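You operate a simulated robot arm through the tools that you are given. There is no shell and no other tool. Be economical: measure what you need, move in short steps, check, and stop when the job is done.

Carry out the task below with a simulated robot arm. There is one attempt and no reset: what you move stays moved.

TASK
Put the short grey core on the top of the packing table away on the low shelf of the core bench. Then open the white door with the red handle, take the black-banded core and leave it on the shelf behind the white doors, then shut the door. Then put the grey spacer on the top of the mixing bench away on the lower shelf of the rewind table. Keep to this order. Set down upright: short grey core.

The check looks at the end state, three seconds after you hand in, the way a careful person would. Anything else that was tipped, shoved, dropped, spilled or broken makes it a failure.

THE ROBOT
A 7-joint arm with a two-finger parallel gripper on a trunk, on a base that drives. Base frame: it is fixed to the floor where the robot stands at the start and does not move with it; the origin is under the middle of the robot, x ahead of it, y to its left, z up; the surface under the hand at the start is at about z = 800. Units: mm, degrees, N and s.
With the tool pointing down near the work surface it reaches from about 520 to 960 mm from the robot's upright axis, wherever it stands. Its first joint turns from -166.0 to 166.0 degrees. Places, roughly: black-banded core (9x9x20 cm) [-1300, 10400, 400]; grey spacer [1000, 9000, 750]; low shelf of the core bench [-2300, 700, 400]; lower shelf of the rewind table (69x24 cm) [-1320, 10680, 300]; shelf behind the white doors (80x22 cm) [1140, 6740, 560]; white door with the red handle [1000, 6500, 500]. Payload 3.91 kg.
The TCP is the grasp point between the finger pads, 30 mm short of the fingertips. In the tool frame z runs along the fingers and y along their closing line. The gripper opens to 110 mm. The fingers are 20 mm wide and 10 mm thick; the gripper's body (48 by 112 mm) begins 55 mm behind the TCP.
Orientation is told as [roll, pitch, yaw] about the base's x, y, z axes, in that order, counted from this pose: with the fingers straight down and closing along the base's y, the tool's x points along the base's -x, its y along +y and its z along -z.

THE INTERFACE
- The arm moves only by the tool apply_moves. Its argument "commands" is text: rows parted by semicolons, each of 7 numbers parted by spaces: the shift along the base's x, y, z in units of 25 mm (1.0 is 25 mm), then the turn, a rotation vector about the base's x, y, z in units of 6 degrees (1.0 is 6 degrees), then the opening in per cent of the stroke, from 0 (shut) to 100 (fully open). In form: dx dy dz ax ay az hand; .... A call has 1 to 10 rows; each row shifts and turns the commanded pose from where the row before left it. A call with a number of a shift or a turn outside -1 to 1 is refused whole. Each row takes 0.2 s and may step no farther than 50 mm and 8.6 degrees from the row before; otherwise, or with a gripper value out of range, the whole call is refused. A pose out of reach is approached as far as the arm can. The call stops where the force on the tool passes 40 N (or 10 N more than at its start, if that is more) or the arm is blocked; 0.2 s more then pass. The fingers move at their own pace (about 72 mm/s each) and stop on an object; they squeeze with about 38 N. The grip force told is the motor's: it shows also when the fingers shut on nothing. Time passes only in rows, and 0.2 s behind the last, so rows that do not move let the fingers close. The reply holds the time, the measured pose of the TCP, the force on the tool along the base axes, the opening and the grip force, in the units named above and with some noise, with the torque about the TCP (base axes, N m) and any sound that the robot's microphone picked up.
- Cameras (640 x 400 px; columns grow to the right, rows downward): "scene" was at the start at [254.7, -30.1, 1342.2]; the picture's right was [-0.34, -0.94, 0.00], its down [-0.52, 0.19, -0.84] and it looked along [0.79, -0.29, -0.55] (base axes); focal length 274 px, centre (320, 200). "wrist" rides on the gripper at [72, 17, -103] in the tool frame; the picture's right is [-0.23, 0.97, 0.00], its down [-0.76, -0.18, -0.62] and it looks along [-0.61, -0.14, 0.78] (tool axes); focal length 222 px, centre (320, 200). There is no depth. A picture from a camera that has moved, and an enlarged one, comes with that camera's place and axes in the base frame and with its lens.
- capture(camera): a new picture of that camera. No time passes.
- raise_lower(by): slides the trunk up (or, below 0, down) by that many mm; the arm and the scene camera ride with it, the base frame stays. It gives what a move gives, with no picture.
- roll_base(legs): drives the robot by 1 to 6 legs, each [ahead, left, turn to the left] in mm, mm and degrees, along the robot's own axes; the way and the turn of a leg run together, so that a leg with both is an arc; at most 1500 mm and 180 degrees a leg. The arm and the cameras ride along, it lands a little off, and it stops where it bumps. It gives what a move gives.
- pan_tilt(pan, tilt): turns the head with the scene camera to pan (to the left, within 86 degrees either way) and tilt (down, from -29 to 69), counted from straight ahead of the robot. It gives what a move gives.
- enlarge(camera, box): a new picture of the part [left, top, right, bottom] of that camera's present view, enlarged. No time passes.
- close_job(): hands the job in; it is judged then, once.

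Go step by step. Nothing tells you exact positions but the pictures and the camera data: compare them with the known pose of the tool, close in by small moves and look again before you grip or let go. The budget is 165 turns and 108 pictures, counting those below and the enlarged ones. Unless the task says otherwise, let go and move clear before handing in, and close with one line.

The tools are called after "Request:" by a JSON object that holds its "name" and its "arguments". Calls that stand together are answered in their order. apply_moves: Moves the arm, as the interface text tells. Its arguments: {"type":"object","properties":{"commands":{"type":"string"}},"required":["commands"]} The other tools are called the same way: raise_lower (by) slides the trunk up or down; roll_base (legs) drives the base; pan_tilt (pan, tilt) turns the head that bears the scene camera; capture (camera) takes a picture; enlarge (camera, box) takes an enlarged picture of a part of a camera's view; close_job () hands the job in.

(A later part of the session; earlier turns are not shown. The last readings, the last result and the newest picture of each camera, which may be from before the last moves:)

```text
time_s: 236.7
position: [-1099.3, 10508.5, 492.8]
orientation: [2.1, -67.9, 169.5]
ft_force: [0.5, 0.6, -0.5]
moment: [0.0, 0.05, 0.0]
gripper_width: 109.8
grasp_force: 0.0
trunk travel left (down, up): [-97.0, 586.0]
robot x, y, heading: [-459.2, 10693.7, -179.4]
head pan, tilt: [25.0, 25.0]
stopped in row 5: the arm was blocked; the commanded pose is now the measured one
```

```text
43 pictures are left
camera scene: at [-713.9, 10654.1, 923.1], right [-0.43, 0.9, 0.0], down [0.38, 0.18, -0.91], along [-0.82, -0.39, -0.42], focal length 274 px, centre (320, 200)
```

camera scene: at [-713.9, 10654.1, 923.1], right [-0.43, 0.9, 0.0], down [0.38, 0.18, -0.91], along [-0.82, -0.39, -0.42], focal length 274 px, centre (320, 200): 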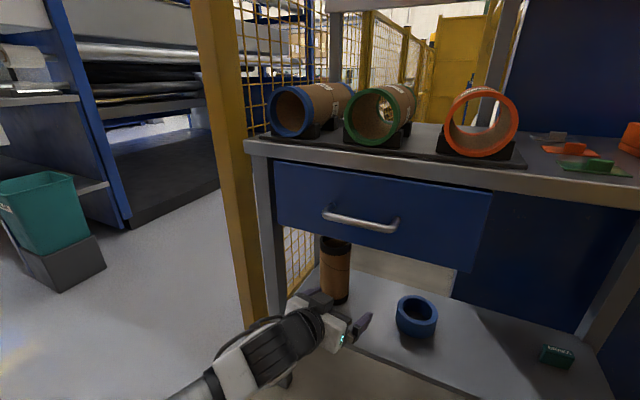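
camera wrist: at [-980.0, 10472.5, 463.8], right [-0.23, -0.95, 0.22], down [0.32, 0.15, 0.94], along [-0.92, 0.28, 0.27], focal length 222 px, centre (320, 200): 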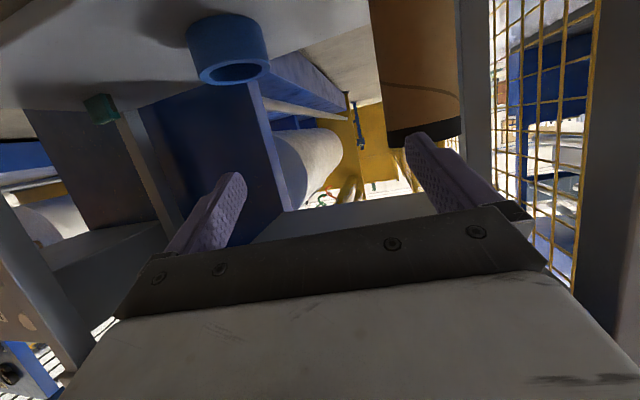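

Clear view now: core at (-1298, 10423), z 300–504; drawer bottom ≥570. The arm hit a joint limit being too close, so I'll back the base a bit and extend while fixing yaw.

Request:
{"name": "roll_base", "arguments": {"legs": [[-110, 0, 0]]}}

Request:
{"name": "apply_moves", "arguments": {"commands": "-1 -0.3 -0.3 0 0 0.4 100; -1 -0.3 -0.3 0 0 0.4 100; -1 -0.4 -0.4 0 0 0.4 100; -1 -0.5 -0.5 0 0 0.4 100; -0.5 -0.5 -0.5 0 0 0.15 100; 0 -0.6 -0.6 0 0 0 100"}}

Request:
{"name": "capture", "arguments": {"camera": "wrist"}}

```text
time_s: 237.9
position: [-991.3, 10505.9, 495.2]
orientation: [1.2, -68.0, 170.6]
ft_force: [0.3, -0.7, -0.7]
moment: [0.0, -0.02, -0.02]
gripper_width: 109.9
grasp_force: 0.0
trunk travel left (down, up): [-97.0, 586.0]
robot x, y, heading: [-355.7, 10694.9, -179.3]
head pan, tilt: [25.0, 25.0]
```

```text
time_s: 239.3
position: [-1101.3, 10437.4, 451.8]
orientation: [7.7, -68.2, 174.9]
ft_force: [0.2, 0.0, -0.8]
moment: [0.02, 0.0, 0.01]
gripper_width: 110.1
grasp_force: 0.2
trunk travel left (down, up): [-97.0, 586.0]
robot x, y, heading: [-358.0, 10698.3, -179.1]
head pan, tilt: [25.0, 25.0]
```

```text
42 pictures are left
camera wrist: at [-979.1, 10423.5, 423.5], right [-0.05, -0.96, 0.26], down [0.29, 0.23, 0.93], along [-0.96, 0.12, 0.27], focal length 222 px, centre (320, 200)
```

wrist: 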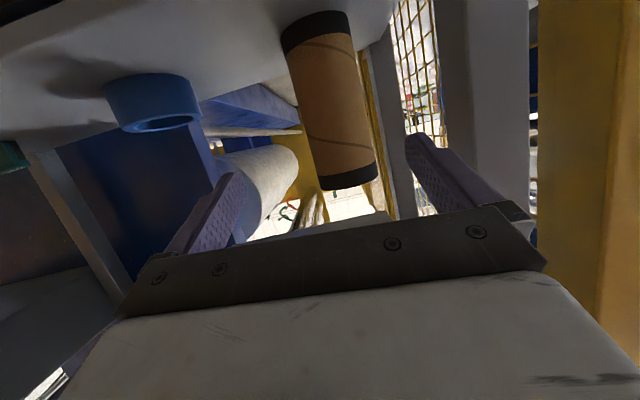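

Core axis refined to (-1298, 10416), ~90 mm wide, so just 10 mm clearance per side. Align precisely at z≈400 first.

Request:
{"name": "apply_moves", "arguments": {"commands": "-0.4 -0.4 -0.7 0.16 0 -0.12 100; -0.4 -0.4 -0.7 0.16 0 -0.12 100; -0.4 -0.04 -0.7 0.16 0 -0.1 100; 0 0 0 0 0 0 100"}}

Request:
{"name": "capture", "arguments": {"camera": "wrist"}}

Request:
{"name": "capture", "arguments": {"camera": "scene"}}

```text
time_s: 240.5
position: [-1129.8, 10402.2, 408.3]
orientation: [5.0, -68.2, 176.3]
ft_force: [-0.4, 0.3, 0.8]
moment: [-0.06, 0.0, 0.02]
gripper_width: 110.0
grasp_force: 0.1
trunk travel left (down, up): [-97.0, 586.0]
robot x, y, heading: [-353.3, 10694.5, -179.4]
head pan, tilt: [25.0, 25.0]
stopped in row 4: the arm was blocked; the commanded pose is now the measured one
```

```text
41 pictures are left
camera wrist: at [-1007.6, 10386.0, 378.8], right [-0.07, -0.97, 0.24], down [0.29, 0.21, 0.93], along [-0.95, 0.14, 0.27], focal length 222 px, centre (320, 200)
```

wrist: 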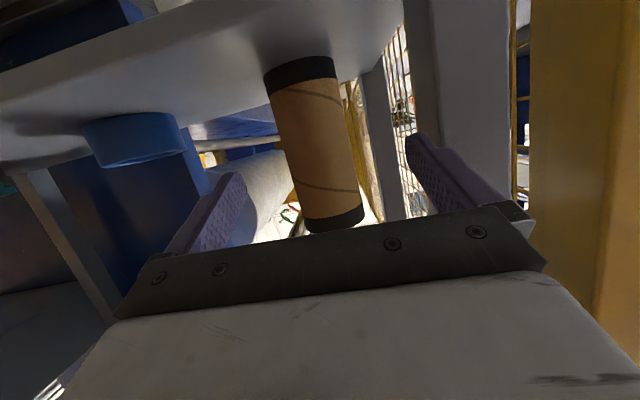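

```text
40 pictures are left
camera scene: at [-600.8, 10659.8, 932.5], right [-0.43, 0.9, 0.0], down [0.37, 0.18, -0.91], along [-0.82, -0.4, -0.41], focal length 274 px, centre (320, 200)
```

scene: 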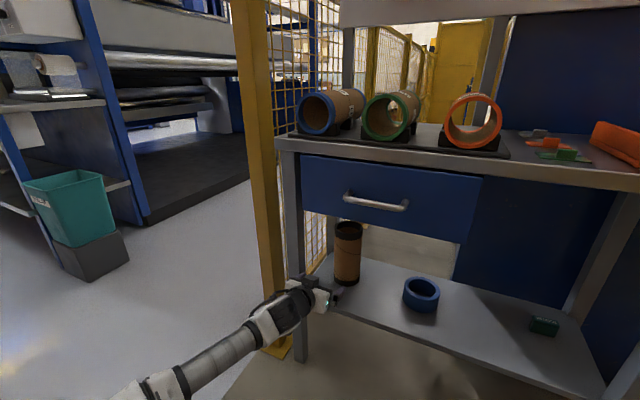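

Core axis y≈10414; I need +12 mm in y. Drive in 80 mm with a 12 mm strafe and check clearance to the table leg.

Request:
{"name": "roll_base", "arguments": {"legs": [[80, -12, 0]]}}

Request:
{"name": "capture", "arguments": {"camera": "wrist"}}

Request:
{"name": "enlarge", "arguments": {"camera": "scene", "box": [100, 180, 400, 400]}}

```text
time_s: 241.5
position: [-1208.9, 10413.5, 405.9]
orientation: [5.0, -68.0, 176.2]
ft_force: [0.5, -0.4, -0.3]
moment: [0.04, 0.01, -0.01]
gripper_width: 110.0
grasp_force: 0.1
trunk travel left (down, up): [-97.0, 586.0]
robot x, y, heading: [-431.2, 10704.6, -179.3]
head pan, tilt: [25.0, 25.0]
```

```text
39 pictures are left
camera wrist: at [-1087.7, 10397.2, 377.5], right [-0.07, -0.97, 0.24], down [0.29, 0.21, 0.93], along [-0.95, 0.14, 0.27], focal length 222 px, centre (320, 200)
```

wrist: 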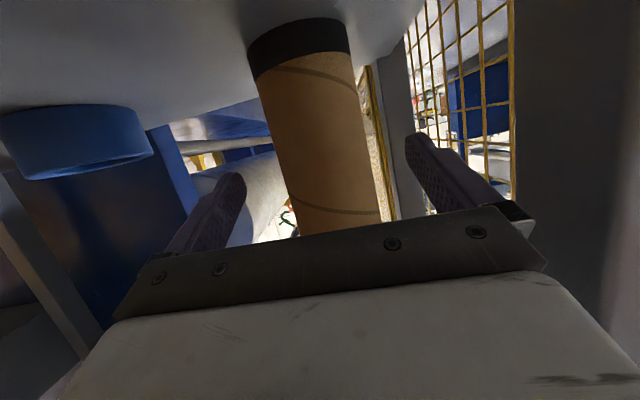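

```text
1.82 times, centred on (250, 290) of scene
camera zoom: at [-681.3, 10670.2, 932.4], right [-0.43, 0.9, 0.0], down [0.37, 0.18, -0.91], along [-0.82, -0.4, -0.41], focal length 498 px, centre (447, 36)
```

zoom: 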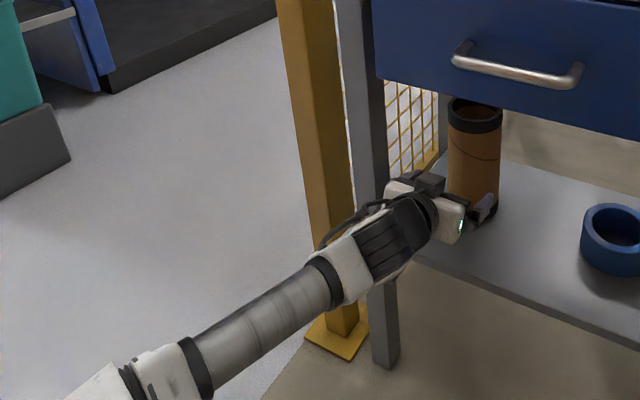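

Alignment is good (core y≈10416 vs TCP 10413.5). Advance the last 76 mm.

Request:
{"name": "roll_base", "arguments": {"legs": [[74, -3, 0]]}}

Request:
{"name": "capture", "arguments": {"camera": "wrist"}}

```text
time_s: 242.6
position: [-1285.8, 10412.5, 404.9]
orientation: [6.8, -67.8, 174.6]
ft_force: [-0.3, -0.1, 0.3]
moment: [-0.01, 0.0, 0.02]
gripper_width: 110.0
grasp_force: 0.0
trunk travel left (down, up): [-97.0, 586.0]
robot x, y, heading: [-511.0, 10713.2, -179.2]
head pan, tilt: [25.0, 25.0]
```

```text
37 pictures are left
camera wrist: at [-1162.7, 10396.4, 376.5], right [-0.07, -0.96, 0.25], down [0.29, 0.22, 0.93], along [-0.95, 0.14, 0.26], focal length 222 px, centre (320, 200)
```

wrist: 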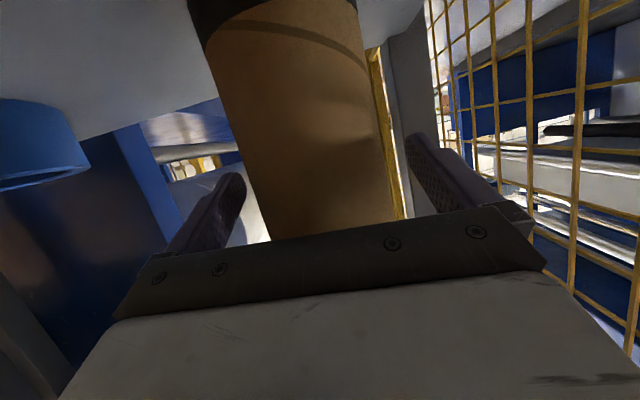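

The core is between the fingers. Close.

Request:
{"name": "apply_moves", "arguments": {"commands": "0 0 0 0 0 0 0; 0 0 0 0 0 0 0; 0 0 0 0 0 0 0; 0 0 0 0 0 0 0"}}

Request:
{"name": "apply_moves", "arguments": {"commands": "0 0 0.6 0 0 0 0; 0 0 0.6 0 0 0 0"}}

Request:
{"name": "capture", "arguments": {"camera": "scene"}}

```text
time_s: 243.6
position: [-1286.4, 10411.6, 404.3]
orientation: [7.3, -67.6, 173.8]
ft_force: [-0.5, -3.5, 7.9]
moment: [-0.48, -0.03, -0.05]
gripper_width: 84.2
grasp_force: 38.0
trunk travel left (down, up): [-97.0, 586.0]
robot x, y, heading: [-505.7, 10712.3, -179.3]
head pan, tilt: [25.0, 25.0]
```

```text
time_s: 244.2
position: [-1286.0, 10413.4, 428.0]
orientation: [5.5, -67.5, 175.6]
ft_force: [0.9, 0.4, -2.6]
moment: [0.01, -0.07, -0.01]
gripper_width: 84.0
grasp_force: 38.2
trunk travel left (down, up): [-97.0, 586.0]
robot x, y, heading: [-507.3, 10709.3, -179.1]
head pan, tilt: [25.0, 25.0]
```

```text
36 pictures are left
camera scene: at [-760.6, 10667.6, 926.2], right [-0.43, 0.9, 0.0], down [0.38, 0.18, -0.91], along [-0.82, -0.39, -0.42], focal length 274 px, centre (320, 200)
```

scene: 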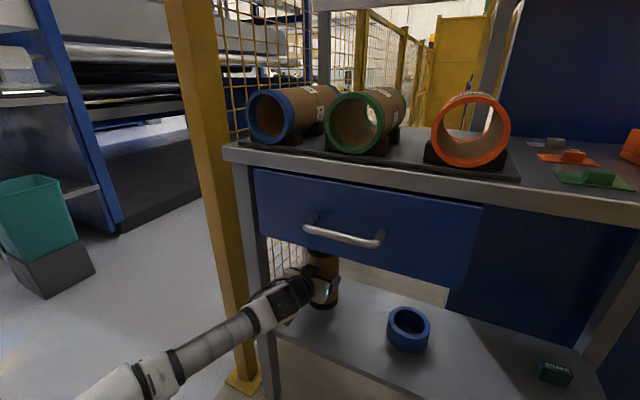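

Lifted 24 mm, held. Back straight out.

Request:
{"name": "roll_base", "arguments": {"legs": [[-280, 0, 0]]}}

Request:
{"name": "capture", "arguments": {"camera": "wrist"}}

```text
time_s: 246.1
position: [-1005.6, 10413.9, 430.5]
orientation: [5.9, -67.5, 175.5]
ft_force: [-1.7, -0.5, -2.9]
moment: [0.03, -0.06, 0.0]
gripper_width: 84.0
grasp_force: 37.6
trunk travel left (down, up): [-97.0, 586.0]
robot x, y, heading: [-228.9, 10711.2, -179.0]
head pan, tilt: [25.0, 25.0]
```

```text
35 pictures are left
camera wrist: at [-883.1, 10397.4, 402.0], right [-0.07, -0.97, 0.25], down [0.28, 0.22, 0.93], along [-0.96, 0.13, 0.26], focal length 222 px, centre (320, 200)
```

wrist: 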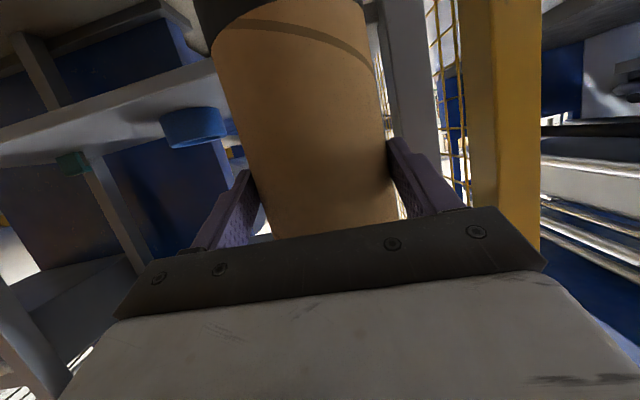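

Held upright. Raise the trunk for the cabinet shelf height and turn carefully, keeping clear of the fence posts, then head south.

Request:
{"name": "raise_lower", "arguments": {"by": 265}}

Request:
{"name": "roll_base", "arguments": {"legs": [[0, 0, 25], [180, -88, 0], [0, 0, 23]]}}

Request:
{"name": "pan_tilt", "arguments": {"pan": 45, "tilt": 25}}

Request:
{"name": "capture", "arguments": {"camera": "scene"}}

```text
time_s: 248.8
position: [-1006.0, 10413.3, 695.8]
orientation: [5.9, -67.5, 175.6]
ft_force: [0.1, 0.5, -2.3]
moment: [0.0, -0.07, 0.0]
gripper_width: 84.1
grasp_force: 38.6
trunk travel left (down, up): [-362.0, 321.0]
robot x, y, heading: [-225.1, 10714.2, -178.7]
head pan, tilt: [25.0, 25.0]
```

```text
time_s: 253.0
position: [-730.2, 9938.4, 695.8]
orientation: [5.9, -67.5, -136.8]
ft_force: [-0.2, -0.2, -1.4]
moment: [0.05, -0.04, -0.01]
gripper_width: 83.3
grasp_force: 37.5
trunk travel left (down, up): [-362.0, 321.0]
robot x, y, heading: [-429.7, 10716.2, -131.4]
head pan, tilt: [25.0, 25.0]
```

```text
time_s: 253.8
position: [-731.8, 9938.7, 695.5]
orientation: [5.9, -67.5, -136.9]
ft_force: [-0.1, 0.6, -2.8]
moment: [0.05, -0.07, 0.02]
gripper_width: 83.9
grasp_force: 37.8
trunk travel left (down, up): [-362.0, 321.0]
robot x, y, heading: [-430.8, 10713.9, -131.1]
head pan, tilt: [45.0, 25.0]
```

```text
34 pictures are left
camera scene: at [-535.4, 10495.0, 1192.0], right [-1.0, -0.06, 0.0], down [-0.03, 0.42, -0.91], along [0.06, -0.9, -0.42], focal length 274 px, centre (320, 200)
```

scene: 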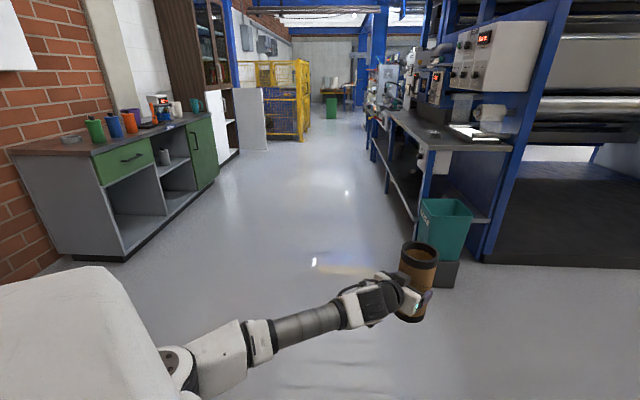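

Path south is clear; the open cabinet door and mixing bench are visible. Drive south 3.2 m.

Request:
{"name": "roll_base", "arguments": {"legs": [[829, 723, 0], [829, 723, 0], [754, 657, 0]]}}

Request:
{"name": "capture", "arguments": {"camera": "scene"}}

```text
time_s: 270.6
position: [-724.8, 6738.3, 693.6]
orientation: [5.9, -67.5, -135.6]
ft_force: [-0.3, -0.9, -2.9]
moment: [0.0, -0.03, 0.01]
gripper_width: 83.1
grasp_force: 37.9
trunk travel left (down, up): [-362.0, 321.0]
robot x, y, heading: [-440.8, 7518.2, -130.3]
head pan, tilt: [45.0, 25.0]
```

```text
33 pictures are left
camera scene: at [-541.5, 7298.5, 1192.0], right [-1.0, -0.08, 0.0], down [-0.04, 0.42, -0.91], along [0.08, -0.9, -0.42], focal length 274 px, centre (320, 200)
```

scene: 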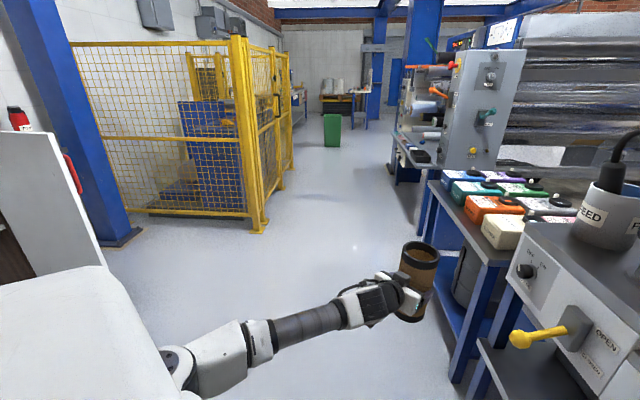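

Core still held. Turn to face the cabinet direction here in the open, then shift the hand to the robot's right side.

Request:
{"name": "roll_base", "arguments": {"legs": [[0, 0, 130.3]]}}

Request:
{"name": "apply_moves", "arguments": {"commands": "0 -1 0 0 0 0 0; 0 -1 0 0 0 0 0; 0 -1 0 0 0 0 0; 0 -1 0 0 0 0 0; 0 -1 0 0 0 0 0; 0 -1 0 0 0 0 0; 0 -1 0 0 0 0 0; 0 -1 0 0 0 0 0; 0 -1 0 0 0 0 0; 0 -1 0 0 0 0 0"}}

Request:
{"name": "apply_moves", "arguments": {"commands": "0 -1 0 0 0 0 0; 0 -1 0 0 0 0 0; 0 -1 0 0 0 0 0; 0 -1 0 0 0 0 0; 0 -1 0 0 0 0 0; 0 -1 0 0 0 0 0; 0 -1 0 0 0 0 0; 0 -1 0 0 0 0 0; 0 -1 0 0 0 0 0; 0 -0.5 0 0 0 0 0"}}

```text
time_s: 276.5
position: [345.2, 7794.1, 695.5]
orientation: [5.9, -67.5, -6.2]
ft_force: [-0.1, 0.4, -1.6]
moment: [-0.02, 0.09, 0.0]
gripper_width: 83.4
grasp_force: 38.1
trunk travel left (down, up): [-362.0, 321.0]
robot x, y, heading: [-442.5, 7519.3, -0.8]
head pan, tilt: [45.0, 25.0]
```

```text
time_s: 278.7
position: [343.8, 7581.5, 694.9]
orientation: [6.0, -67.4, -6.4]
ft_force: [0.4, -0.8, -2.2]
moment: [0.01, 0.07, 0.01]
gripper_width: 83.2
grasp_force: 38.1
out of reach, approached as far as the arm can: row 9, 10
trunk travel left (down, up): [-362.0, 321.0]
robot x, y, heading: [-437.7, 7521.9, -0.8]
head pan, tilt: [45.0, 25.0]
```

```text
time_s: 280.9
position: [344.1, 7580.2, 695.1]
orientation: [5.9, -67.4, -6.3]
ft_force: [0.1, -0.2, -1.7]
moment: [-0.01, 0.04, -0.02]
gripper_width: 82.8
grasp_force: 38.1
out of reach, approached as far as the arm can: row 1, 2, 3, 4, 5, 6, 7, 8, 9, 10
trunk travel left (down, up): [-362.0, 321.0]
robot x, y, heading: [-439.0, 7515.4, -0.8]
head pan, tilt: [45.0, 25.0]
```

The wrist limits the hand to roughly straight ahead of the robot, so I'll enter the cabinet with the robot standing north of the opening at heading ≈ -15°. First check the commanded state with a small extension.

Request:
{"name": "apply_moves", "arguments": {"commands": "1 0 0 0 0 0 0; 1 0 0 0 0 0 0; 1 0 0 0 0 0 0"}}

```text
time_s: 281.7
position: [417.6, 7581.0, 693.8]
orientation: [5.8, -67.6, -6.2]
ft_force: [0.1, 0.9, -1.7]
moment: [0.01, 0.07, 0.0]
gripper_width: 83.1
grasp_force: 38.3
trunk travel left (down, up): [-362.0, 321.0]
robot x, y, heading: [-440.5, 7520.3, -1.0]
head pan, tilt: [45.0, 25.0]
```

Commands are consistent. Turn to -15° and drive to a stand-off in front of the opening.

Request:
{"name": "roll_base", "arguments": {"legs": [[0, 0, -14], [604, -563, 0]]}}

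Request:
{"name": "pan_tilt", "arguments": {"pan": 5, "tilt": 28}}

Request:
{"name": "capture", "arguments": {"camera": "scene"}}

Request:
{"name": "capture", "arguments": {"camera": "wrist"}}

```text
time_s: 287.5
position: [834.1, 6668.3, 693.5]
orientation: [6.0, -67.5, -20.0]
ft_force: [-0.1, 0.5, -2.4]
moment: [0.01, 0.06, -0.01]
gripper_width: 83.5
grasp_force: 38.4
trunk travel left (down, up): [-362.0, 321.0]
robot x, y, heading: [-18.0, 6811.7, -14.8]
head pan, tilt: [45.0, 25.0]
```

```text
time_s: 288.6
position: [833.3, 6668.0, 693.5]
orientation: [5.8, -67.5, -19.9]
ft_force: [0.3, -0.2, -3.3]
moment: [0.01, 0.06, -0.01]
gripper_width: 83.3
grasp_force: 37.3
trunk travel left (down, up): [-362.0, 321.0]
robot x, y, heading: [-12.8, 6814.1, -14.3]
head pan, tilt: [5.0, 28.0]
```

```text
32 pictures are left
camera scene: at [241.1, 6755.2, 1187.2], right [-0.17, -0.99, 0.0], down [-0.46, 0.08, -0.88], along [0.87, -0.15, -0.47], focal length 274 px, centre (320, 200)
```

scene: 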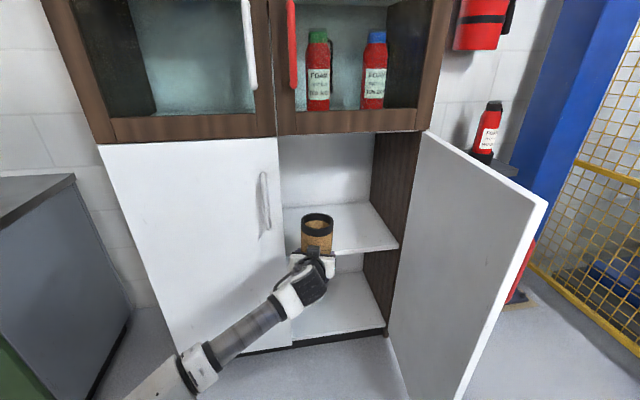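

```text
31 pictures are left
camera wrist: at [717.9, 6716.6, 665.5], right [0.33, 0.91, 0.25], down [-0.33, -0.14, 0.93], along [0.89, -0.39, 0.26], focal length 222 px, centre (320, 200)
```

wrist: 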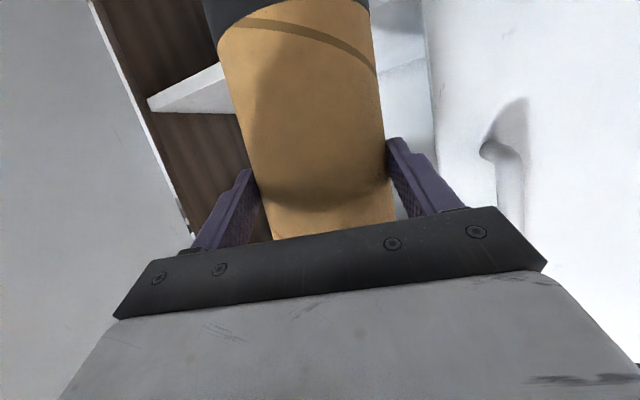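

The opening is clear, the shelf is at z≈562 with its front edge near x 1000, and the core's bottom is at ≈588. Drive in 200 mm and check.

Request:
{"name": "roll_base", "arguments": {"legs": [[200, 0, 0]]}}

Request:
{"name": "enlarge", "arguments": {"camera": "scene", "box": [200, 100, 480, 300]}}

Request:
{"name": "capture", "arguments": {"camera": "wrist"}}

```text
time_s: 290.2
position: [1020.5, 6610.2, 693.1]
orientation: [5.9, -67.5, -20.4]
ft_force: [-0.6, 0.0, -2.6]
moment: [0.02, 0.08, 0.02]
gripper_width: 82.9
grasp_force: 38.1
trunk travel left (down, up): [-362.0, 321.0]
robot x, y, heading: [174.3, 6764.2, -15.1]
head pan, tilt: [5.0, 28.0]
```

```text
2.00 times, centred on (340, 200) of scene
camera zoom: at [429.2, 6703.2, 1187.2], right [-0.17, -0.98, 0.0], down [-0.46, 0.08, -0.88], along [0.87, -0.15, -0.47], focal length 548 px, centre (280, 200)
```

zoom: 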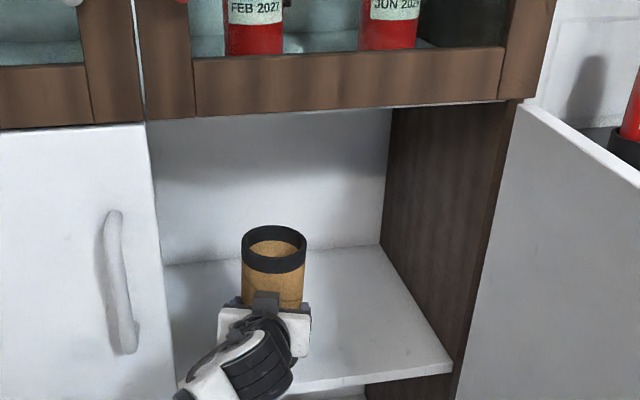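

```text
29 pictures are left
camera wrist: at [905.7, 6661.1, 665.5], right [0.33, 0.91, 0.25], down [-0.33, -0.13, 0.93], along [0.88, -0.39, 0.26], focal length 222 px, centre (320, 200)
```

wrist: 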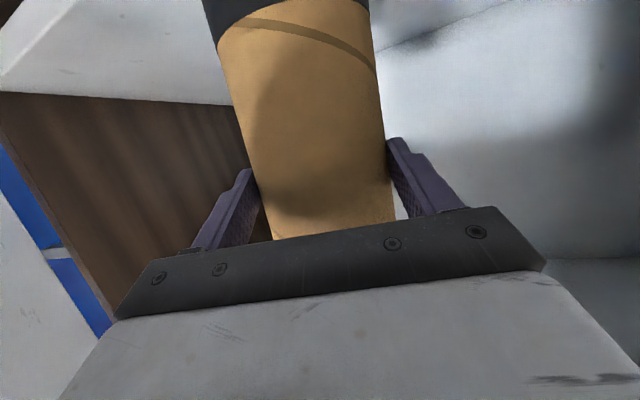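

Clear inside. Advance 95 mm more, then lower gently.

Request:
{"name": "roll_base", "arguments": {"legs": [[95, 0, 0]]}}

Request:
{"name": "apply_moves", "arguments": {"commands": "0 0 -0.5 0 0 0 0; 0 0 -0.2 0 0 0 0"}}

Request:
{"name": "apply_moves", "arguments": {"commands": "0 0 -0.15 0 0 0 0; 0 0 -0.1 0 0 0 0"}}

Request:
{"name": "enlarge", "arguments": {"camera": "scene", "box": [220, 120, 420, 280]}}

```text
time_s: 291.3
position: [1113.4, 6588.9, 694.4]
orientation: [5.8, -67.5, -20.3]
ft_force: [-0.7, 0.0, -1.6]
moment: [0.04, 0.05, -0.01]
gripper_width: 83.2
grasp_force: 38.1
trunk travel left (down, up): [-362.0, 321.0]
robot x, y, heading: [266.1, 6739.7, -15.0]
head pan, tilt: [5.0, 28.0]
```

```text
time_s: 291.9
position: [1114.1, 6588.1, 681.0]
orientation: [5.8, -67.4, -20.3]
ft_force: [-0.7, -0.6, -1.3]
moment: [0.02, 0.06, 0.01]
gripper_width: 83.1
grasp_force: 38.1
out of reach, approached as far as the arm can: row 2
trunk travel left (down, up): [-362.0, 321.0]
robot x, y, heading: [267.4, 6740.0, -15.2]
head pan, tilt: [5.0, 28.0]
```

```text
time_s: 292.5
position: [1113.4, 6588.8, 678.6]
orientation: [5.8, -67.4, -20.3]
ft_force: [-0.6, -0.6, -2.9]
moment: [0.03, 0.05, 0.03]
gripper_width: 83.4
grasp_force: 37.4
out of reach, approached as far as the arm can: row 1
trunk travel left (down, up): [-362.0, 321.0]
robot x, y, heading: [266.3, 6737.8, -15.1]
head pan, tilt: [5.0, 28.0]
```

```text
2.50 times, centred on (320, 200) of scene
camera zoom: at [522.1, 6678.8, 1187.2], right [-0.17, -0.98, 0.0], down [-0.46, 0.08, -0.88], along [0.87, -0.15, -0.47], focal length 685 px, centre (320, 200)
```

zoom: 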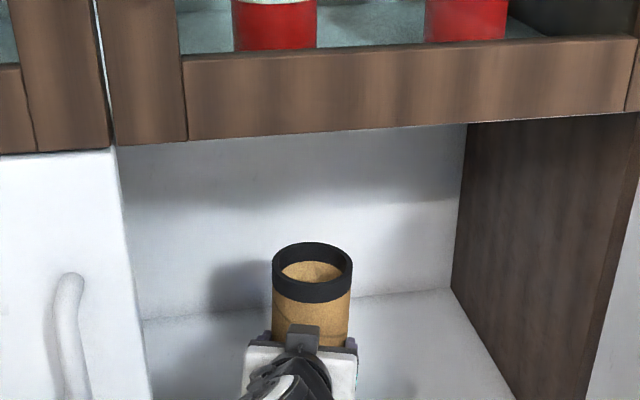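

Wrist limits make lowering by arm awkward; use the trunk for the last ~14 mm.

Request:
{"name": "raise_lower", "arguments": {"by": -9}}

Request:
{"name": "raise_lower", "arguments": {"by": -4}}

```text
time_s: 293.1
position: [1114.2, 6589.2, 670.8]
orientation: [5.9, -67.4, -20.3]
ft_force: [0.2, 0.7, -2.0]
moment: [0.06, 0.04, -0.03]
gripper_width: 83.1
grasp_force: 37.8
trunk travel left (down, up): [-353.0, 330.0]
robot x, y, heading: [264.8, 6736.4, -15.2]
head pan, tilt: [5.0, 28.0]
```

```text
time_s: 293.6
position: [1113.9, 6589.2, 666.4]
orientation: [5.8, -67.4, -20.3]
ft_force: [-0.6, 0.0, -3.0]
moment: [0.02, 0.06, -0.03]
gripper_width: 83.3
grasp_force: 37.5
trunk travel left (down, up): [-349.0, 334.0]
robot x, y, heading: [269.4, 6740.6, -14.9]
head pan, tilt: [5.0, 28.0]
```

Request:
{"name": "raise_lower", "arguments": {"by": -4}}

Request:
{"name": "raise_lower", "arguments": {"by": -3}}

Request:
{"name": "raise_lower", "arguments": {"by": -3}}

```text
time_s: 294.1
position: [1112.6, 6589.6, 661.2]
orientation: [5.8, -67.4, -20.3]
ft_force: [0.1, 0.8, -2.3]
moment: [0.03, 0.05, -0.04]
gripper_width: 83.0
grasp_force: 37.8
trunk travel left (down, up): [-345.0, 338.0]
robot x, y, heading: [266.1, 6736.9, -15.0]
head pan, tilt: [5.0, 28.0]
```

```text
time_s: 294.6
position: [1114.4, 6589.8, 658.8]
orientation: [5.7, -67.4, -20.2]
ft_force: [0.4, -0.7, -2.3]
moment: [0.0, 0.07, 0.01]
gripper_width: 83.0
grasp_force: 37.6
trunk travel left (down, up): [-342.0, 341.0]
robot x, y, heading: [267.5, 6740.5, -15.0]
head pan, tilt: [5.0, 28.0]
```

```text
time_s: 295.2
position: [1113.1, 6588.7, 657.5]
orientation: [5.7, -67.5, -20.3]
ft_force: [0.0, -0.3, -1.0]
moment: [-0.03, 0.02, 0.01]
gripper_width: 83.0
grasp_force: 37.8
trunk travel left (down, up): [-339.0, 344.0]
robot x, y, heading: [268.5, 6739.7, -15.3]
head pan, tilt: [5.0, 28.0]
```

Force is starting to change; a few more small steps.

Request:
{"name": "raise_lower", "arguments": {"by": -3}}

Request:
{"name": "raise_lower", "arguments": {"by": -3}}

Request:
{"name": "capture", "arguments": {"camera": "wrist"}}

```text
time_s: 295.7
position: [1113.5, 6588.9, 655.7]
orientation: [5.9, -67.7, -20.3]
ft_force: [-2.7, 2.2, 10.5]
moment: [-0.49, -0.04, -0.08]
gripper_width: 83.5
grasp_force: 38.1
trunk travel left (down, up): [-336.0, 347.0]
robot x, y, heading: [267.8, 6743.5, -15.1]
head pan, tilt: [5.0, 28.0]
```

```text
time_s: 296.2
position: [1113.8, 6589.1, 657.3]
orientation: [5.9, -67.9, -20.4]
ft_force: [-2.5, 1.6, 26.6]
moment: [-1.13, -0.26, -0.09]
gripper_width: 83.3
grasp_force: 37.9
trunk travel left (down, up): [-333.0, 350.0]
robot x, y, heading: [267.3, 6741.8, -14.8]
head pan, tilt: [5.0, 28.0]
```

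```text
27 pictures are left
camera wrist: at [998.5, 6638.7, 627.0], right [0.33, 0.91, 0.25], down [-0.34, -0.13, 0.93], along [0.88, -0.39, 0.26], focal length 222 px, centre (320, 200)
```

wrist: 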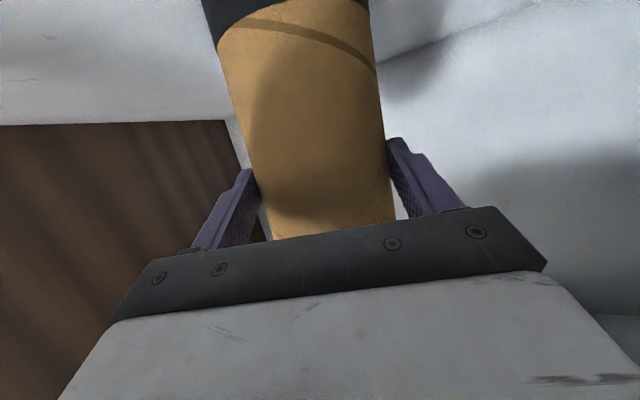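

Firm contact with the shelf. Open and back straight out along the heading.

Request:
{"name": "apply_moves", "arguments": {"commands": "0 0 0 0 0 0 90; 0 0 0 0 0 0 100; 0 0 0 0 0 0 100"}}

Request:
{"name": "roll_base", "arguments": {"legs": [[-330, 0, 0]]}}

Request:
{"name": "capture", "arguments": {"camera": "scene"}}

```text
time_s: 297.0
position: [1113.4, 6588.9, 650.0]
orientation: [5.8, -67.4, -20.3]
ft_force: [-0.2, 0.2, 0.1]
moment: [-0.03, 0.02, -0.01]
gripper_width: 110.0
grasp_force: 0.1
trunk travel left (down, up): [-333.0, 350.0]
robot x, y, heading: [261.2, 6740.4, -14.9]
head pan, tilt: [5.0, 28.0]
```

```text
time_s: 299.2
position: [791.6, 6679.2, 651.4]
orientation: [5.8, -67.4, -19.9]
ft_force: [-0.1, 0.2, -0.1]
moment: [0.01, -0.02, 0.0]
gripper_width: 110.1
grasp_force: 0.0
trunk travel left (down, up): [-333.0, 350.0]
robot x, y, heading: [-56.9, 6821.6, -14.9]
head pan, tilt: [5.0, 28.0]
```

```text
26 pictures are left
camera scene: at [199.5, 6765.6, 1158.3], right [-0.17, -0.99, 0.0], down [-0.46, 0.08, -0.88], along [0.87, -0.15, -0.47], focal length 274 px, centre (320, 200)
```

scene: 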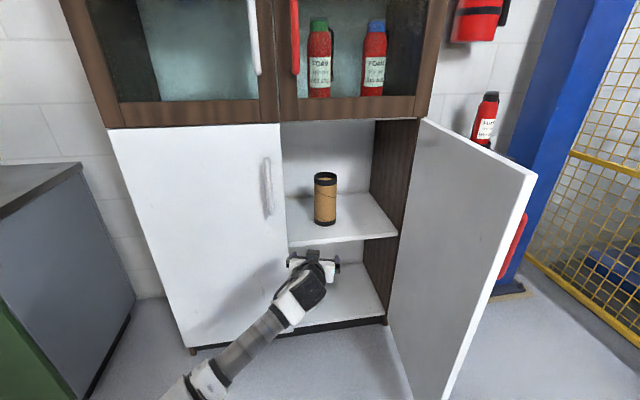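

The black-banded core stands on the cabinet shelf. Now I'll go round to the outer side of the door to push it shut: back off, retract the hand to 45° with a left yaw, gripper closed.

Request:
{"name": "roll_base", "arguments": {"legs": [[-380, -102, 0]]}}

Request:
{"name": "apply_moves", "arguments": {"commands": "-0.9 0.24 0 0.124 0.463 0 0; -0.9 0.24 0 0.124 0.463 0 0; -0.9 0.24 0 0.124 0.463 0 0; -0.9 0.24 0 0.124 0.463 0 0; -0.9 0.24 0 0.124 0.463 0 0; -0.9 0.24 0 0.124 0.463 0 0; -0.9 0.24 0 0.124 0.463 0 0; -0.9 0.24 0 0.124 0.463 0 0"}}

Request:
{"name": "apply_moves", "arguments": {"commands": "0 0 0 0 0 0.8 0; 0 0 0 0 0 0.8 0; 0 0 0 0 0 0.8 0; 0 0 0 0 0 0.8 0"}}

Request:
{"name": "raise_lower", "arguments": {"by": -130}}

```text
time_s: 301.7
position: [401.6, 6680.1, 650.0]
orientation: [5.9, -67.4, -19.8]
ft_force: [0.4, 0.5, -0.3]
moment: [0.01, 0.01, 0.03]
gripper_width: 110.0
grasp_force: 0.1
trunk travel left (down, up): [-333.0, 350.0]
robot x, y, heading: [-445.9, 6822.1, -14.5]
head pan, tilt: [5.0, 28.0]
```

```text
time_s: 303.5
position: [221.2, 6726.1, 648.3]
orientation: [3.1, -44.5, -17.5]
ft_force: [0.4, 0.4, 0.2]
moment: [-0.02, 0.0, -0.02]
gripper_width: 0.2
grasp_force: 37.5
trunk travel left (down, up): [-333.0, 350.0]
robot x, y, heading: [-447.8, 6821.1, -14.4]
head pan, tilt: [5.0, 28.0]
```

```text
time_s: 304.5
position: [220.1, 6726.7, 650.2]
orientation: [3.1, -44.5, 1.8]
ft_force: [0.3, 0.1, 0.7]
moment: [0.01, 0.01, 0.01]
gripper_width: 0.0
grasp_force: 37.9
trunk travel left (down, up): [-333.0, 350.0]
robot x, y, heading: [-444.9, 6820.9, -14.5]
head pan, tilt: [5.0, 28.0]
```

```text
time_s: 306.1
position: [221.1, 6726.2, 519.6]
orientation: [3.1, -44.3, 1.6]
ft_force: [0.8, 0.4, -0.4]
moment: [0.02, 0.01, 0.0]
gripper_width: 0.0
grasp_force: 37.7
trunk travel left (down, up): [-203.0, 480.0]
robot x, y, heading: [-443.5, 6822.9, -14.5]
head pan, tilt: [5.0, 28.0]
```

Now drive round: south past the door, turn to heading 30°, and come up on the outer side of the door.

Request:
{"name": "roll_base", "arguments": {"legs": [[257, -996, 0], [0, 0, 44.5], [480, -277, 0]]}}

Request:
{"name": "pan_tilt", "arguments": {"pan": 0, "tilt": 25}}

Request:
{"name": "capture", "arguments": {"camera": "scene"}}

```text
time_s: 318.8
position: [648.9, 6123.9, 520.1]
orientation: [3.1, -44.4, 42.3]
ft_force: [-0.1, 0.1, -1.1]
moment: [-0.02, 0.0, -0.01]
gripper_width: 0.0
grasp_force: 37.7
trunk travel left (down, up): [-203.0, 480.0]
robot x, y, heading: [82.1, 5758.9, 26.4]
head pan, tilt: [5.0, 28.0]
```

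```text
time_s: 319.4
position: [649.3, 6123.9, 519.0]
orientation: [3.1, -44.4, 42.5]
ft_force: [-0.1, -0.6, 0.2]
moment: [-0.01, 0.02, 0.01]
gripper_width: 0.0
grasp_force: 37.6
trunk travel left (down, up): [-203.0, 480.0]
robot x, y, heading: [80.7, 5756.6, 26.1]
head pan, tilt: [0.0, 25.0]
```

```text
25 pictures are left
camera scene: at [317.1, 5876.0, 1033.1], right [0.44, -0.9, 0.0], down [-0.38, -0.19, -0.91], along [0.81, 0.4, -0.42], focal length 274 px, centre (320, 200)
```

scene: 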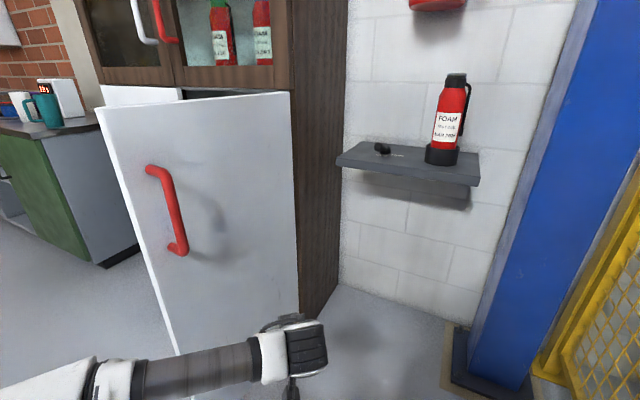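

The door still stands at ~88° with its outer face toward me (handle at ≈(582,6305)). My fingertips are below the handle height; push toward +y and follow the arc.

Request:
{"name": "roll_base", "arguments": {"legs": [[66, 135, 0], [70, 80, 0], [45, 59, 0]]}}

Request:
{"name": "capture", "arguments": {"camera": "scene"}}

```text
time_s: 322.8
position: [685.1, 6448.2, 519.7]
orientation: [3.2, -44.4, 42.6]
ft_force: [-0.1, -0.5, -0.4]
moment: [0.0, -0.01, 0.0]
gripper_width: 0.0
grasp_force: 37.6
trunk travel left (down, up): [-203.0, 480.0]
robot x, y, heading: [119.5, 6083.6, 26.6]
head pan, tilt: [0.0, 25.0]
```

```text
24 pictures are left
camera scene: at [353.4, 6200.2, 1033.1], right [0.45, -0.9, 0.0], down [-0.38, -0.19, -0.91], along [0.81, 0.4, -0.42], focal length 274 px, centre (320, 200)
```

scene: 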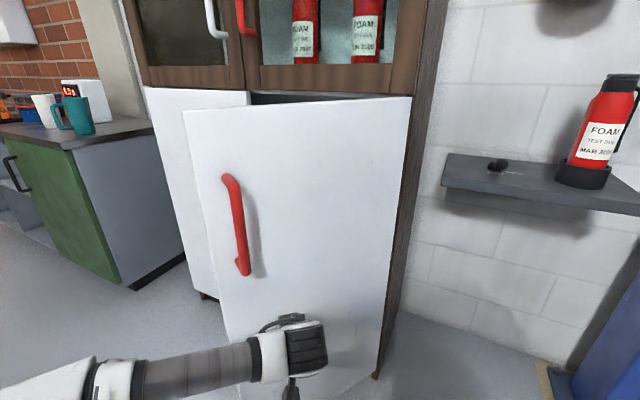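

The door is swinging shut (about 60°). Continue along the arc.

Request:
{"name": "roll_base", "arguments": {"legs": [[70, 32, 0], [83, 20, 0], [90, -8, 0]]}}

Request:
{"name": "capture", "arguments": {"camera": "scene"}}

```text
time_s: 325.2
position: [881.2, 6595.0, 519.1]
orientation: [3.0, -44.4, 42.4]
ft_force: [0.1, 0.2, -0.5]
moment: [-0.02, 0.01, -0.03]
gripper_width: 0.0
grasp_force: 38.1
trunk travel left (down, up): [-203.0, 480.0]
robot x, y, heading: [311.5, 6230.1, 26.4]
head pan, tilt: [0.0, 25.0]
```

```text
23 pictures are left
camera scene: at [549.4, 6347.1, 1033.1], right [0.44, -0.9, 0.0], down [-0.38, -0.19, -0.91], along [0.81, 0.4, -0.42], focal length 274 px, centre (320, 200)
```

scene: 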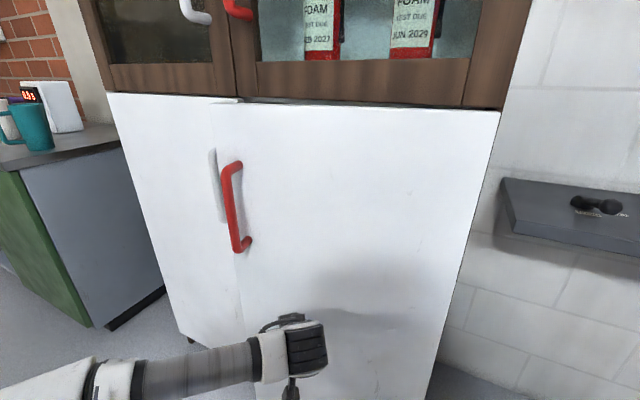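

Almost shut (~12°). Finish with a short drive and then a force-limited arm push.

Request:
{"name": "roll_base", "arguments": {"legs": [[45, -22, 0]]}}

Request:
{"name": "apply_moves", "arguments": {"commands": "0.5 0 0 0 0 0 0; 0.5 0 0 0 0 0 0; 0.3 0 0 0 0 0 0; 0.3 0 0 0 0 0 0; 0.3 0 0 0 0 0 0; 0.3 0 0 0 0 0 0"}}

Request:
{"name": "capture", "arguments": {"camera": "scene"}}

```text
time_s: 326.1
position: [930.5, 6594.8, 519.5]
orientation: [3.1, -44.3, 42.5]
ft_force: [0.0, -0.5, -0.2]
moment: [0.02, -0.03, 0.0]
gripper_width: 0.0
grasp_force: 37.8
trunk travel left (down, up): [-203.0, 480.0]
robot x, y, heading: [363.2, 6233.7, 26.3]
head pan, tilt: [0.0, 25.0]
```

```text
time_s: 327.1
position: [962.8, 6594.8, 519.0]
orientation: [3.5, -44.0, 42.4]
ft_force: [-10.9, -1.2, 4.9]
moment: [-0.23, -0.73, -0.62]
gripper_width: 0.0
grasp_force: 37.8
trunk travel left (down, up): [-203.0, 480.0]
robot x, y, heading: [363.9, 6228.4, 26.3]
head pan, tilt: [0.0, 25.0]
stopped in row 4: the force on the tool passed its limit at 54 N (the readings are from after the stop); the commanded pose is now the measured one
```

```text
22 pictures are left
camera scene: at [598.0, 6347.4, 1033.4], right [0.44, -0.9, 0.0], down [-0.38, -0.19, -0.91], along [0.81, 0.4, -0.42], focal length 274 px, centre (320, 200)
```

scene: 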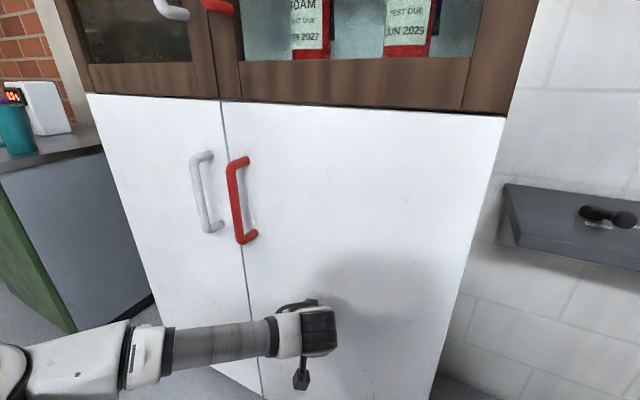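

The door is shut flush. Back away, and drive north to the mixing bench for the grey spacer.

Request:
{"name": "roll_base", "arguments": {"legs": [[-448, 222, 0], [0, 0, -26.3], [0, 1330, 0], [0, 1330, 0]]}}

Request:
{"name": "raise_lower", "arguments": {"by": 380}}

Request:
{"name": "pan_tilt", "arguments": {"pan": 0, "tilt": 25}}

Request:
{"name": "capture", "arguments": {"camera": "scene"}}

```text
time_s: 351.8
position: [590.5, 8931.5, 517.9]
orientation: [3.5, -44.2, 14.0]
ft_force: [0.1, 0.4, 0.4]
moment: [-0.01, 0.0, 0.0]
gripper_width: 0.1
grasp_force: 37.3
trunk travel left (down, up): [-203.0, 480.0]
robot x, y, heading: [-111.2, 8898.7, -1.8]
head pan, tilt: [0.0, 25.0]
```

```text
time_s: 355.4
position: [591.1, 8932.1, 899.5]
orientation: [3.5, -44.1, 14.0]
ft_force: [-0.7, 0.4, 0.0]
moment: [0.0, -0.02, 0.02]
gripper_width: 0.0
grasp_force: 37.2
trunk travel left (down, up): [-583.0, 100.0]
robot x, y, heading: [-113.1, 8895.2, -1.9]
head pan, tilt: [0.0, 25.0]
```

```text
time_s: 356.0
position: [592.2, 8931.5, 898.4]
orientation: [3.6, -44.2, 13.9]
ft_force: [-0.7, 0.3, -0.6]
moment: [-0.03, -0.01, -0.01]
gripper_width: 0.0
grasp_force: 37.7
trunk travel left (down, up): [-583.0, 100.0]
robot x, y, heading: [-114.9, 8900.2, -1.8]
head pan, tilt: [0.0, 25.0]
```

```text
21 pictures are left
camera scene: at [152.5, 8888.7, 1413.1], right [-0.03, -1.0, 0.0], down [-0.42, 0.01, -0.91], along [0.91, -0.03, -0.42], focal length 274 px, centre (320, 200)
```

scene: 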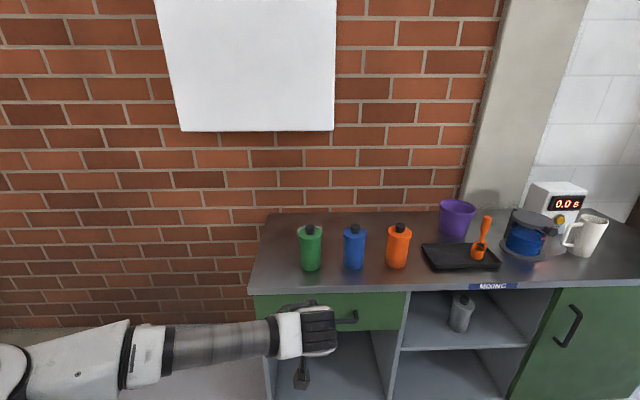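

The bottles and tray are visible; I need to spot the spacer near the north end. Zoom in.

Request:
{"name": "enlarge", "arguments": {"camera": "scene", "box": [240, 200, 440, 310]}}

Request:
{"name": "enlarge", "arguments": {"camera": "scene", "box": [420, 180, 620, 310]}}

```text
3.20 times, centred on (340, 255) of scene
camera zoom: at [152.5, 8888.7, 1413.1], right [-0.03, -1.0, 0.0], down [-0.42, 0.01, -0.91], along [0.91, -0.03, -0.42], focal length 876 px, centre (256, 24)
```

zoom: 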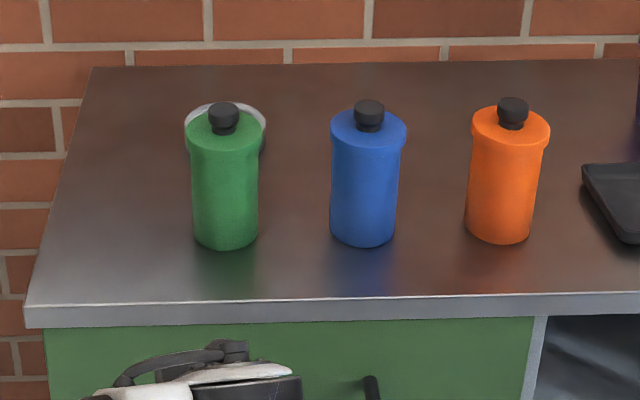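

```text
3.08 times, centred on (520, 245) of scene
camera zoom: at [152.5, 8888.7, 1413.1], right [-0.03, -1.0, 0.0], down [-0.42, 0.01, -0.91], along [0.91, -0.03, -0.42], focal length 843 px, centre (-295, 62)
```

zoom: 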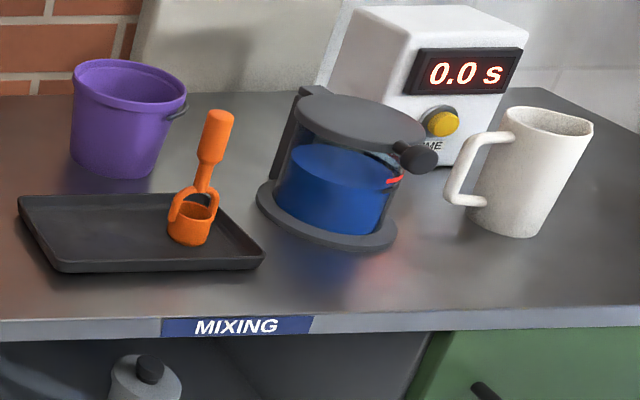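

The grey spacer is a ring behind the green bottle at about (1131, 8893, top ≈820). I'll approach it from the north-west (heading -60°) to keep clear of the bottle.

Request:
{"name": "raise_lower", "arguments": {"by": 98}}

Request:
{"name": "roll_base", "arguments": {"legs": [[0, 716, 0], [0, 0, -58], [380, 657, 0]]}}

Request:
{"name": "apply_moves", "arguments": {"commands": "0 0 0 0 0 -0.87 100; 0 0 0 0 0 -0.87 100; 0 0 0 0 0 -0.87 100; 0 0 0 0.43 0.25 0 100; 0 0 0 0.43 0.25 0 100; 0 0 0 0.43 0.25 0 100"}}

Request:
{"name": "capture", "arguments": {"camera": "wrist"}}

```text
time_s: 357.4
position: [589.9, 8931.7, 997.0]
orientation: [3.5, -44.1, 14.1]
ft_force: [-0.3, 0.9, 0.5]
moment: [0.04, -0.02, 0.0]
gripper_width: 0.1
grasp_force: 37.7
trunk travel left (down, up): [-681.0, 2.0]
robot x, y, heading: [-113.3, 8896.9, -1.8]
head pan, tilt: [0.0, 25.0]
```

```text
time_s: 370.9
position: [1063.2, 9032.4, 996.3]
orientation: [3.5, -44.1, -43.5]
ft_force: [0.5, -0.3, 0.4]
moment: [0.0, -0.01, 0.02]
gripper_width: 0.0
grasp_force: 38.6
trunk travel left (down, up): [-681.0, 2.0]
robot x, y, heading: [654.6, 9603.5, -59.2]
head pan, tilt: [0.0, 25.0]
```

```text
time_s: 372.3
position: [1062.1, 9033.6, 995.5]
orientation: [3.7, -35.2, -59.2]
ft_force: [0.9, -0.2, 1.1]
moment: [0.03, -0.01, 0.01]
gripper_width: 109.8
grasp_force: 0.1
trunk travel left (down, up): [-681.0, 2.0]
robot x, y, heading: [651.9, 9603.4, -59.5]
head pan, tilt: [0.0, 25.0]
```

```text
18 pictures are left
camera wrist: at [1009.0, 9140.5, 1038.1], right [0.91, 0.37, 0.18], down [-0.05, -0.34, 0.94], along [0.41, -0.86, -0.3], focal length 222 px, centre (320, 200)
```

wrist: 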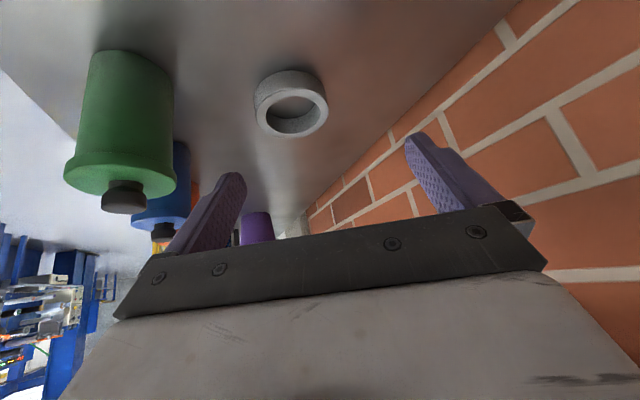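

The ring is about (1112, 8893), ~100 mm across, ~50 tall — nearly gripper width, so I'll grip its wall with one finger in the hole. Zoom to measure precisely.

Request:
{"name": "enlarge", "arguments": {"camera": "wrist", "box": [220, 40, 380, 160]}}

```text
3.33 times, centred on (300, 100) of wrist
camera zoom: at [1009.0, 9140.5, 1038.1], right [0.91, 0.37, 0.18], down [-0.05, -0.34, 0.94], along [0.41, -0.86, -0.3], focal length 740 px, centre (387, 533)
```

zoom: 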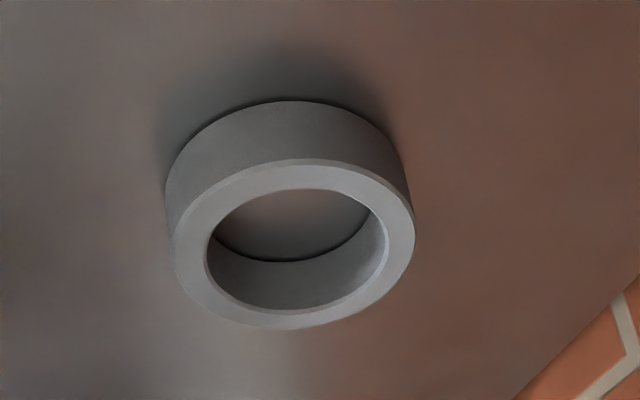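

Ring: outer ≈103 mm, wall ≈13 mm, top z≈820. Go to a stand-off above its far-side wall with the gripper half open and check.

Request:
{"name": "apply_moves", "arguments": {"commands": "0.64 -0.64 -0.6 0 0 0 45; 0.64 -0.64 -0.6 0 0 0 45; 0.64 -0.64 -0.6 0 0 0 45; 0 0 -0.5 0 0 0 45; 0 0 -0.5 0 0 0 45"}}

Request:
{"name": "capture", "arguments": {"camera": "wrist"}}

```text
time_s: 373.5
position: [1111.1, 8985.3, 926.8]
orientation: [3.6, -35.1, -59.3]
ft_force: [0.1, -0.4, 0.2]
moment: [-0.04, 0.05, 0.01]
gripper_width: 49.6
grasp_force: 0.0
trunk travel left (down, up): [-681.0, 2.0]
robot x, y, heading: [655.4, 9606.7, -59.5]
head pan, tilt: [0.0, 25.0]
```

```text
16 pictures are left
camera wrist: at [1056.9, 9092.0, 968.9], right [0.91, 0.37, 0.18], down [-0.05, -0.34, 0.94], along [0.41, -0.86, -0.3], focal length 222 px, centre (320, 200)
```

wrist: 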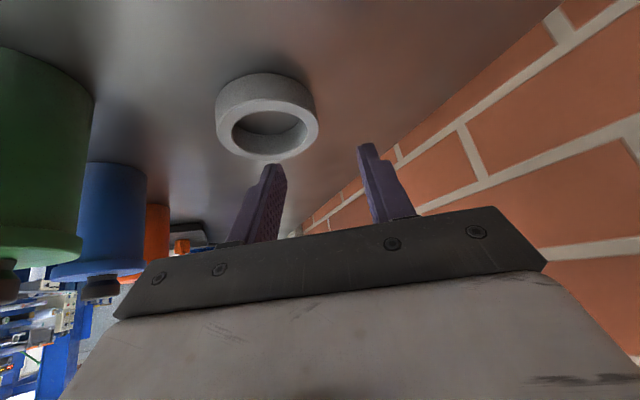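

Ring center ≈ (1105, 8897), top ≈830. Move to just above it and check finger placement.

Request:
{"name": "apply_moves", "arguments": {"commands": "0.19 -0.44 -0.76 0 0 0 45; 0.19 -0.44 -0.76 0 0 0 45; 0.19 -0.44 -0.76 0 0 0 45"}}

Request:
{"name": "capture", "arguments": {"camera": "wrist"}}

```text
time_s: 374.3
position: [1124.3, 8951.0, 870.2]
orientation: [3.6, -35.1, -59.2]
ft_force: [-0.8, -0.5, 0.7]
moment: [0.0, 0.01, 0.03]
gripper_width: 49.3
grasp_force: 0.0
trunk travel left (down, up): [-681.0, 2.0]
robot x, y, heading: [650.5, 9605.9, -59.4]
head pan, tilt: [0.0, 25.0]
```

```text
15 pictures are left
camera wrist: at [1071.4, 9059.3, 912.4], right [0.91, 0.37, 0.18], down [-0.05, -0.34, 0.94], along [0.41, -0.86, -0.3], focal length 222 px, centre (320, 200)
```

wrist: 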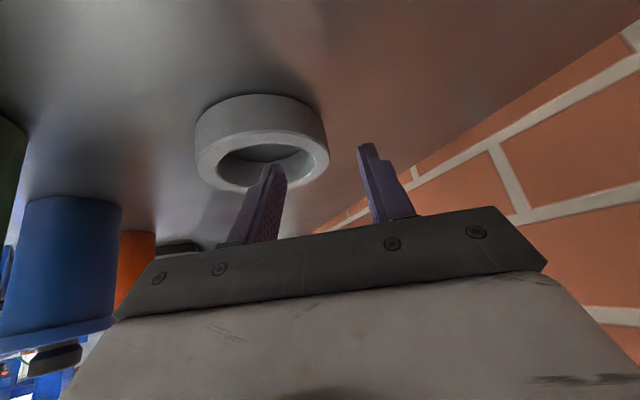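

Consistent: center ≈ (1105, 8895), top ≈820. Descend so one finger enters the hole; force will stop me if it touches.

Request:
{"name": "apply_moves", "arguments": {"commands": "0.19 -0.31 -0.61 0 0 0 45; 0.19 -0.31 -0.61 0 0 0 45"}}

Request:
{"name": "capture", "arguments": {"camera": "wrist"}}

```text
time_s: 374.9
position: [1135.5, 8934.5, 838.2]
orientation: [3.6, -35.0, -59.2]
ft_force: [-0.3, -0.5, -0.4]
moment: [0.0, 0.02, 0.0]
gripper_width: 49.2
grasp_force: 0.0
trunk travel left (down, up): [-681.0, 2.0]
robot x, y, heading: [655.4, 9603.4, -59.3]
head pan, tilt: [0.0, 25.0]
```

```text
14 pictures are left
camera wrist: at [1082.0, 9043.3, 881.2], right [0.91, 0.37, 0.18], down [-0.05, -0.34, 0.94], along [0.41, -0.86, -0.3], focal length 222 px, centre (320, 200)
```

wrist: 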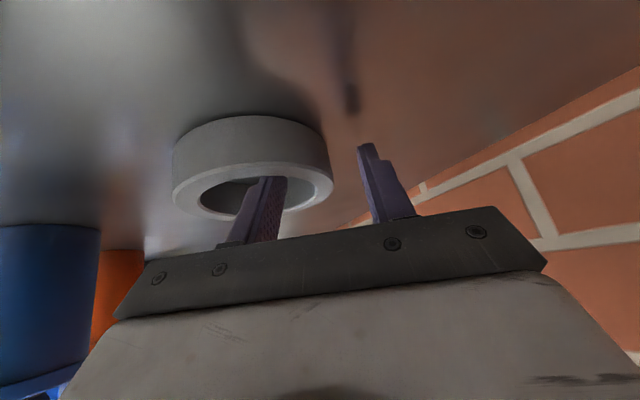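

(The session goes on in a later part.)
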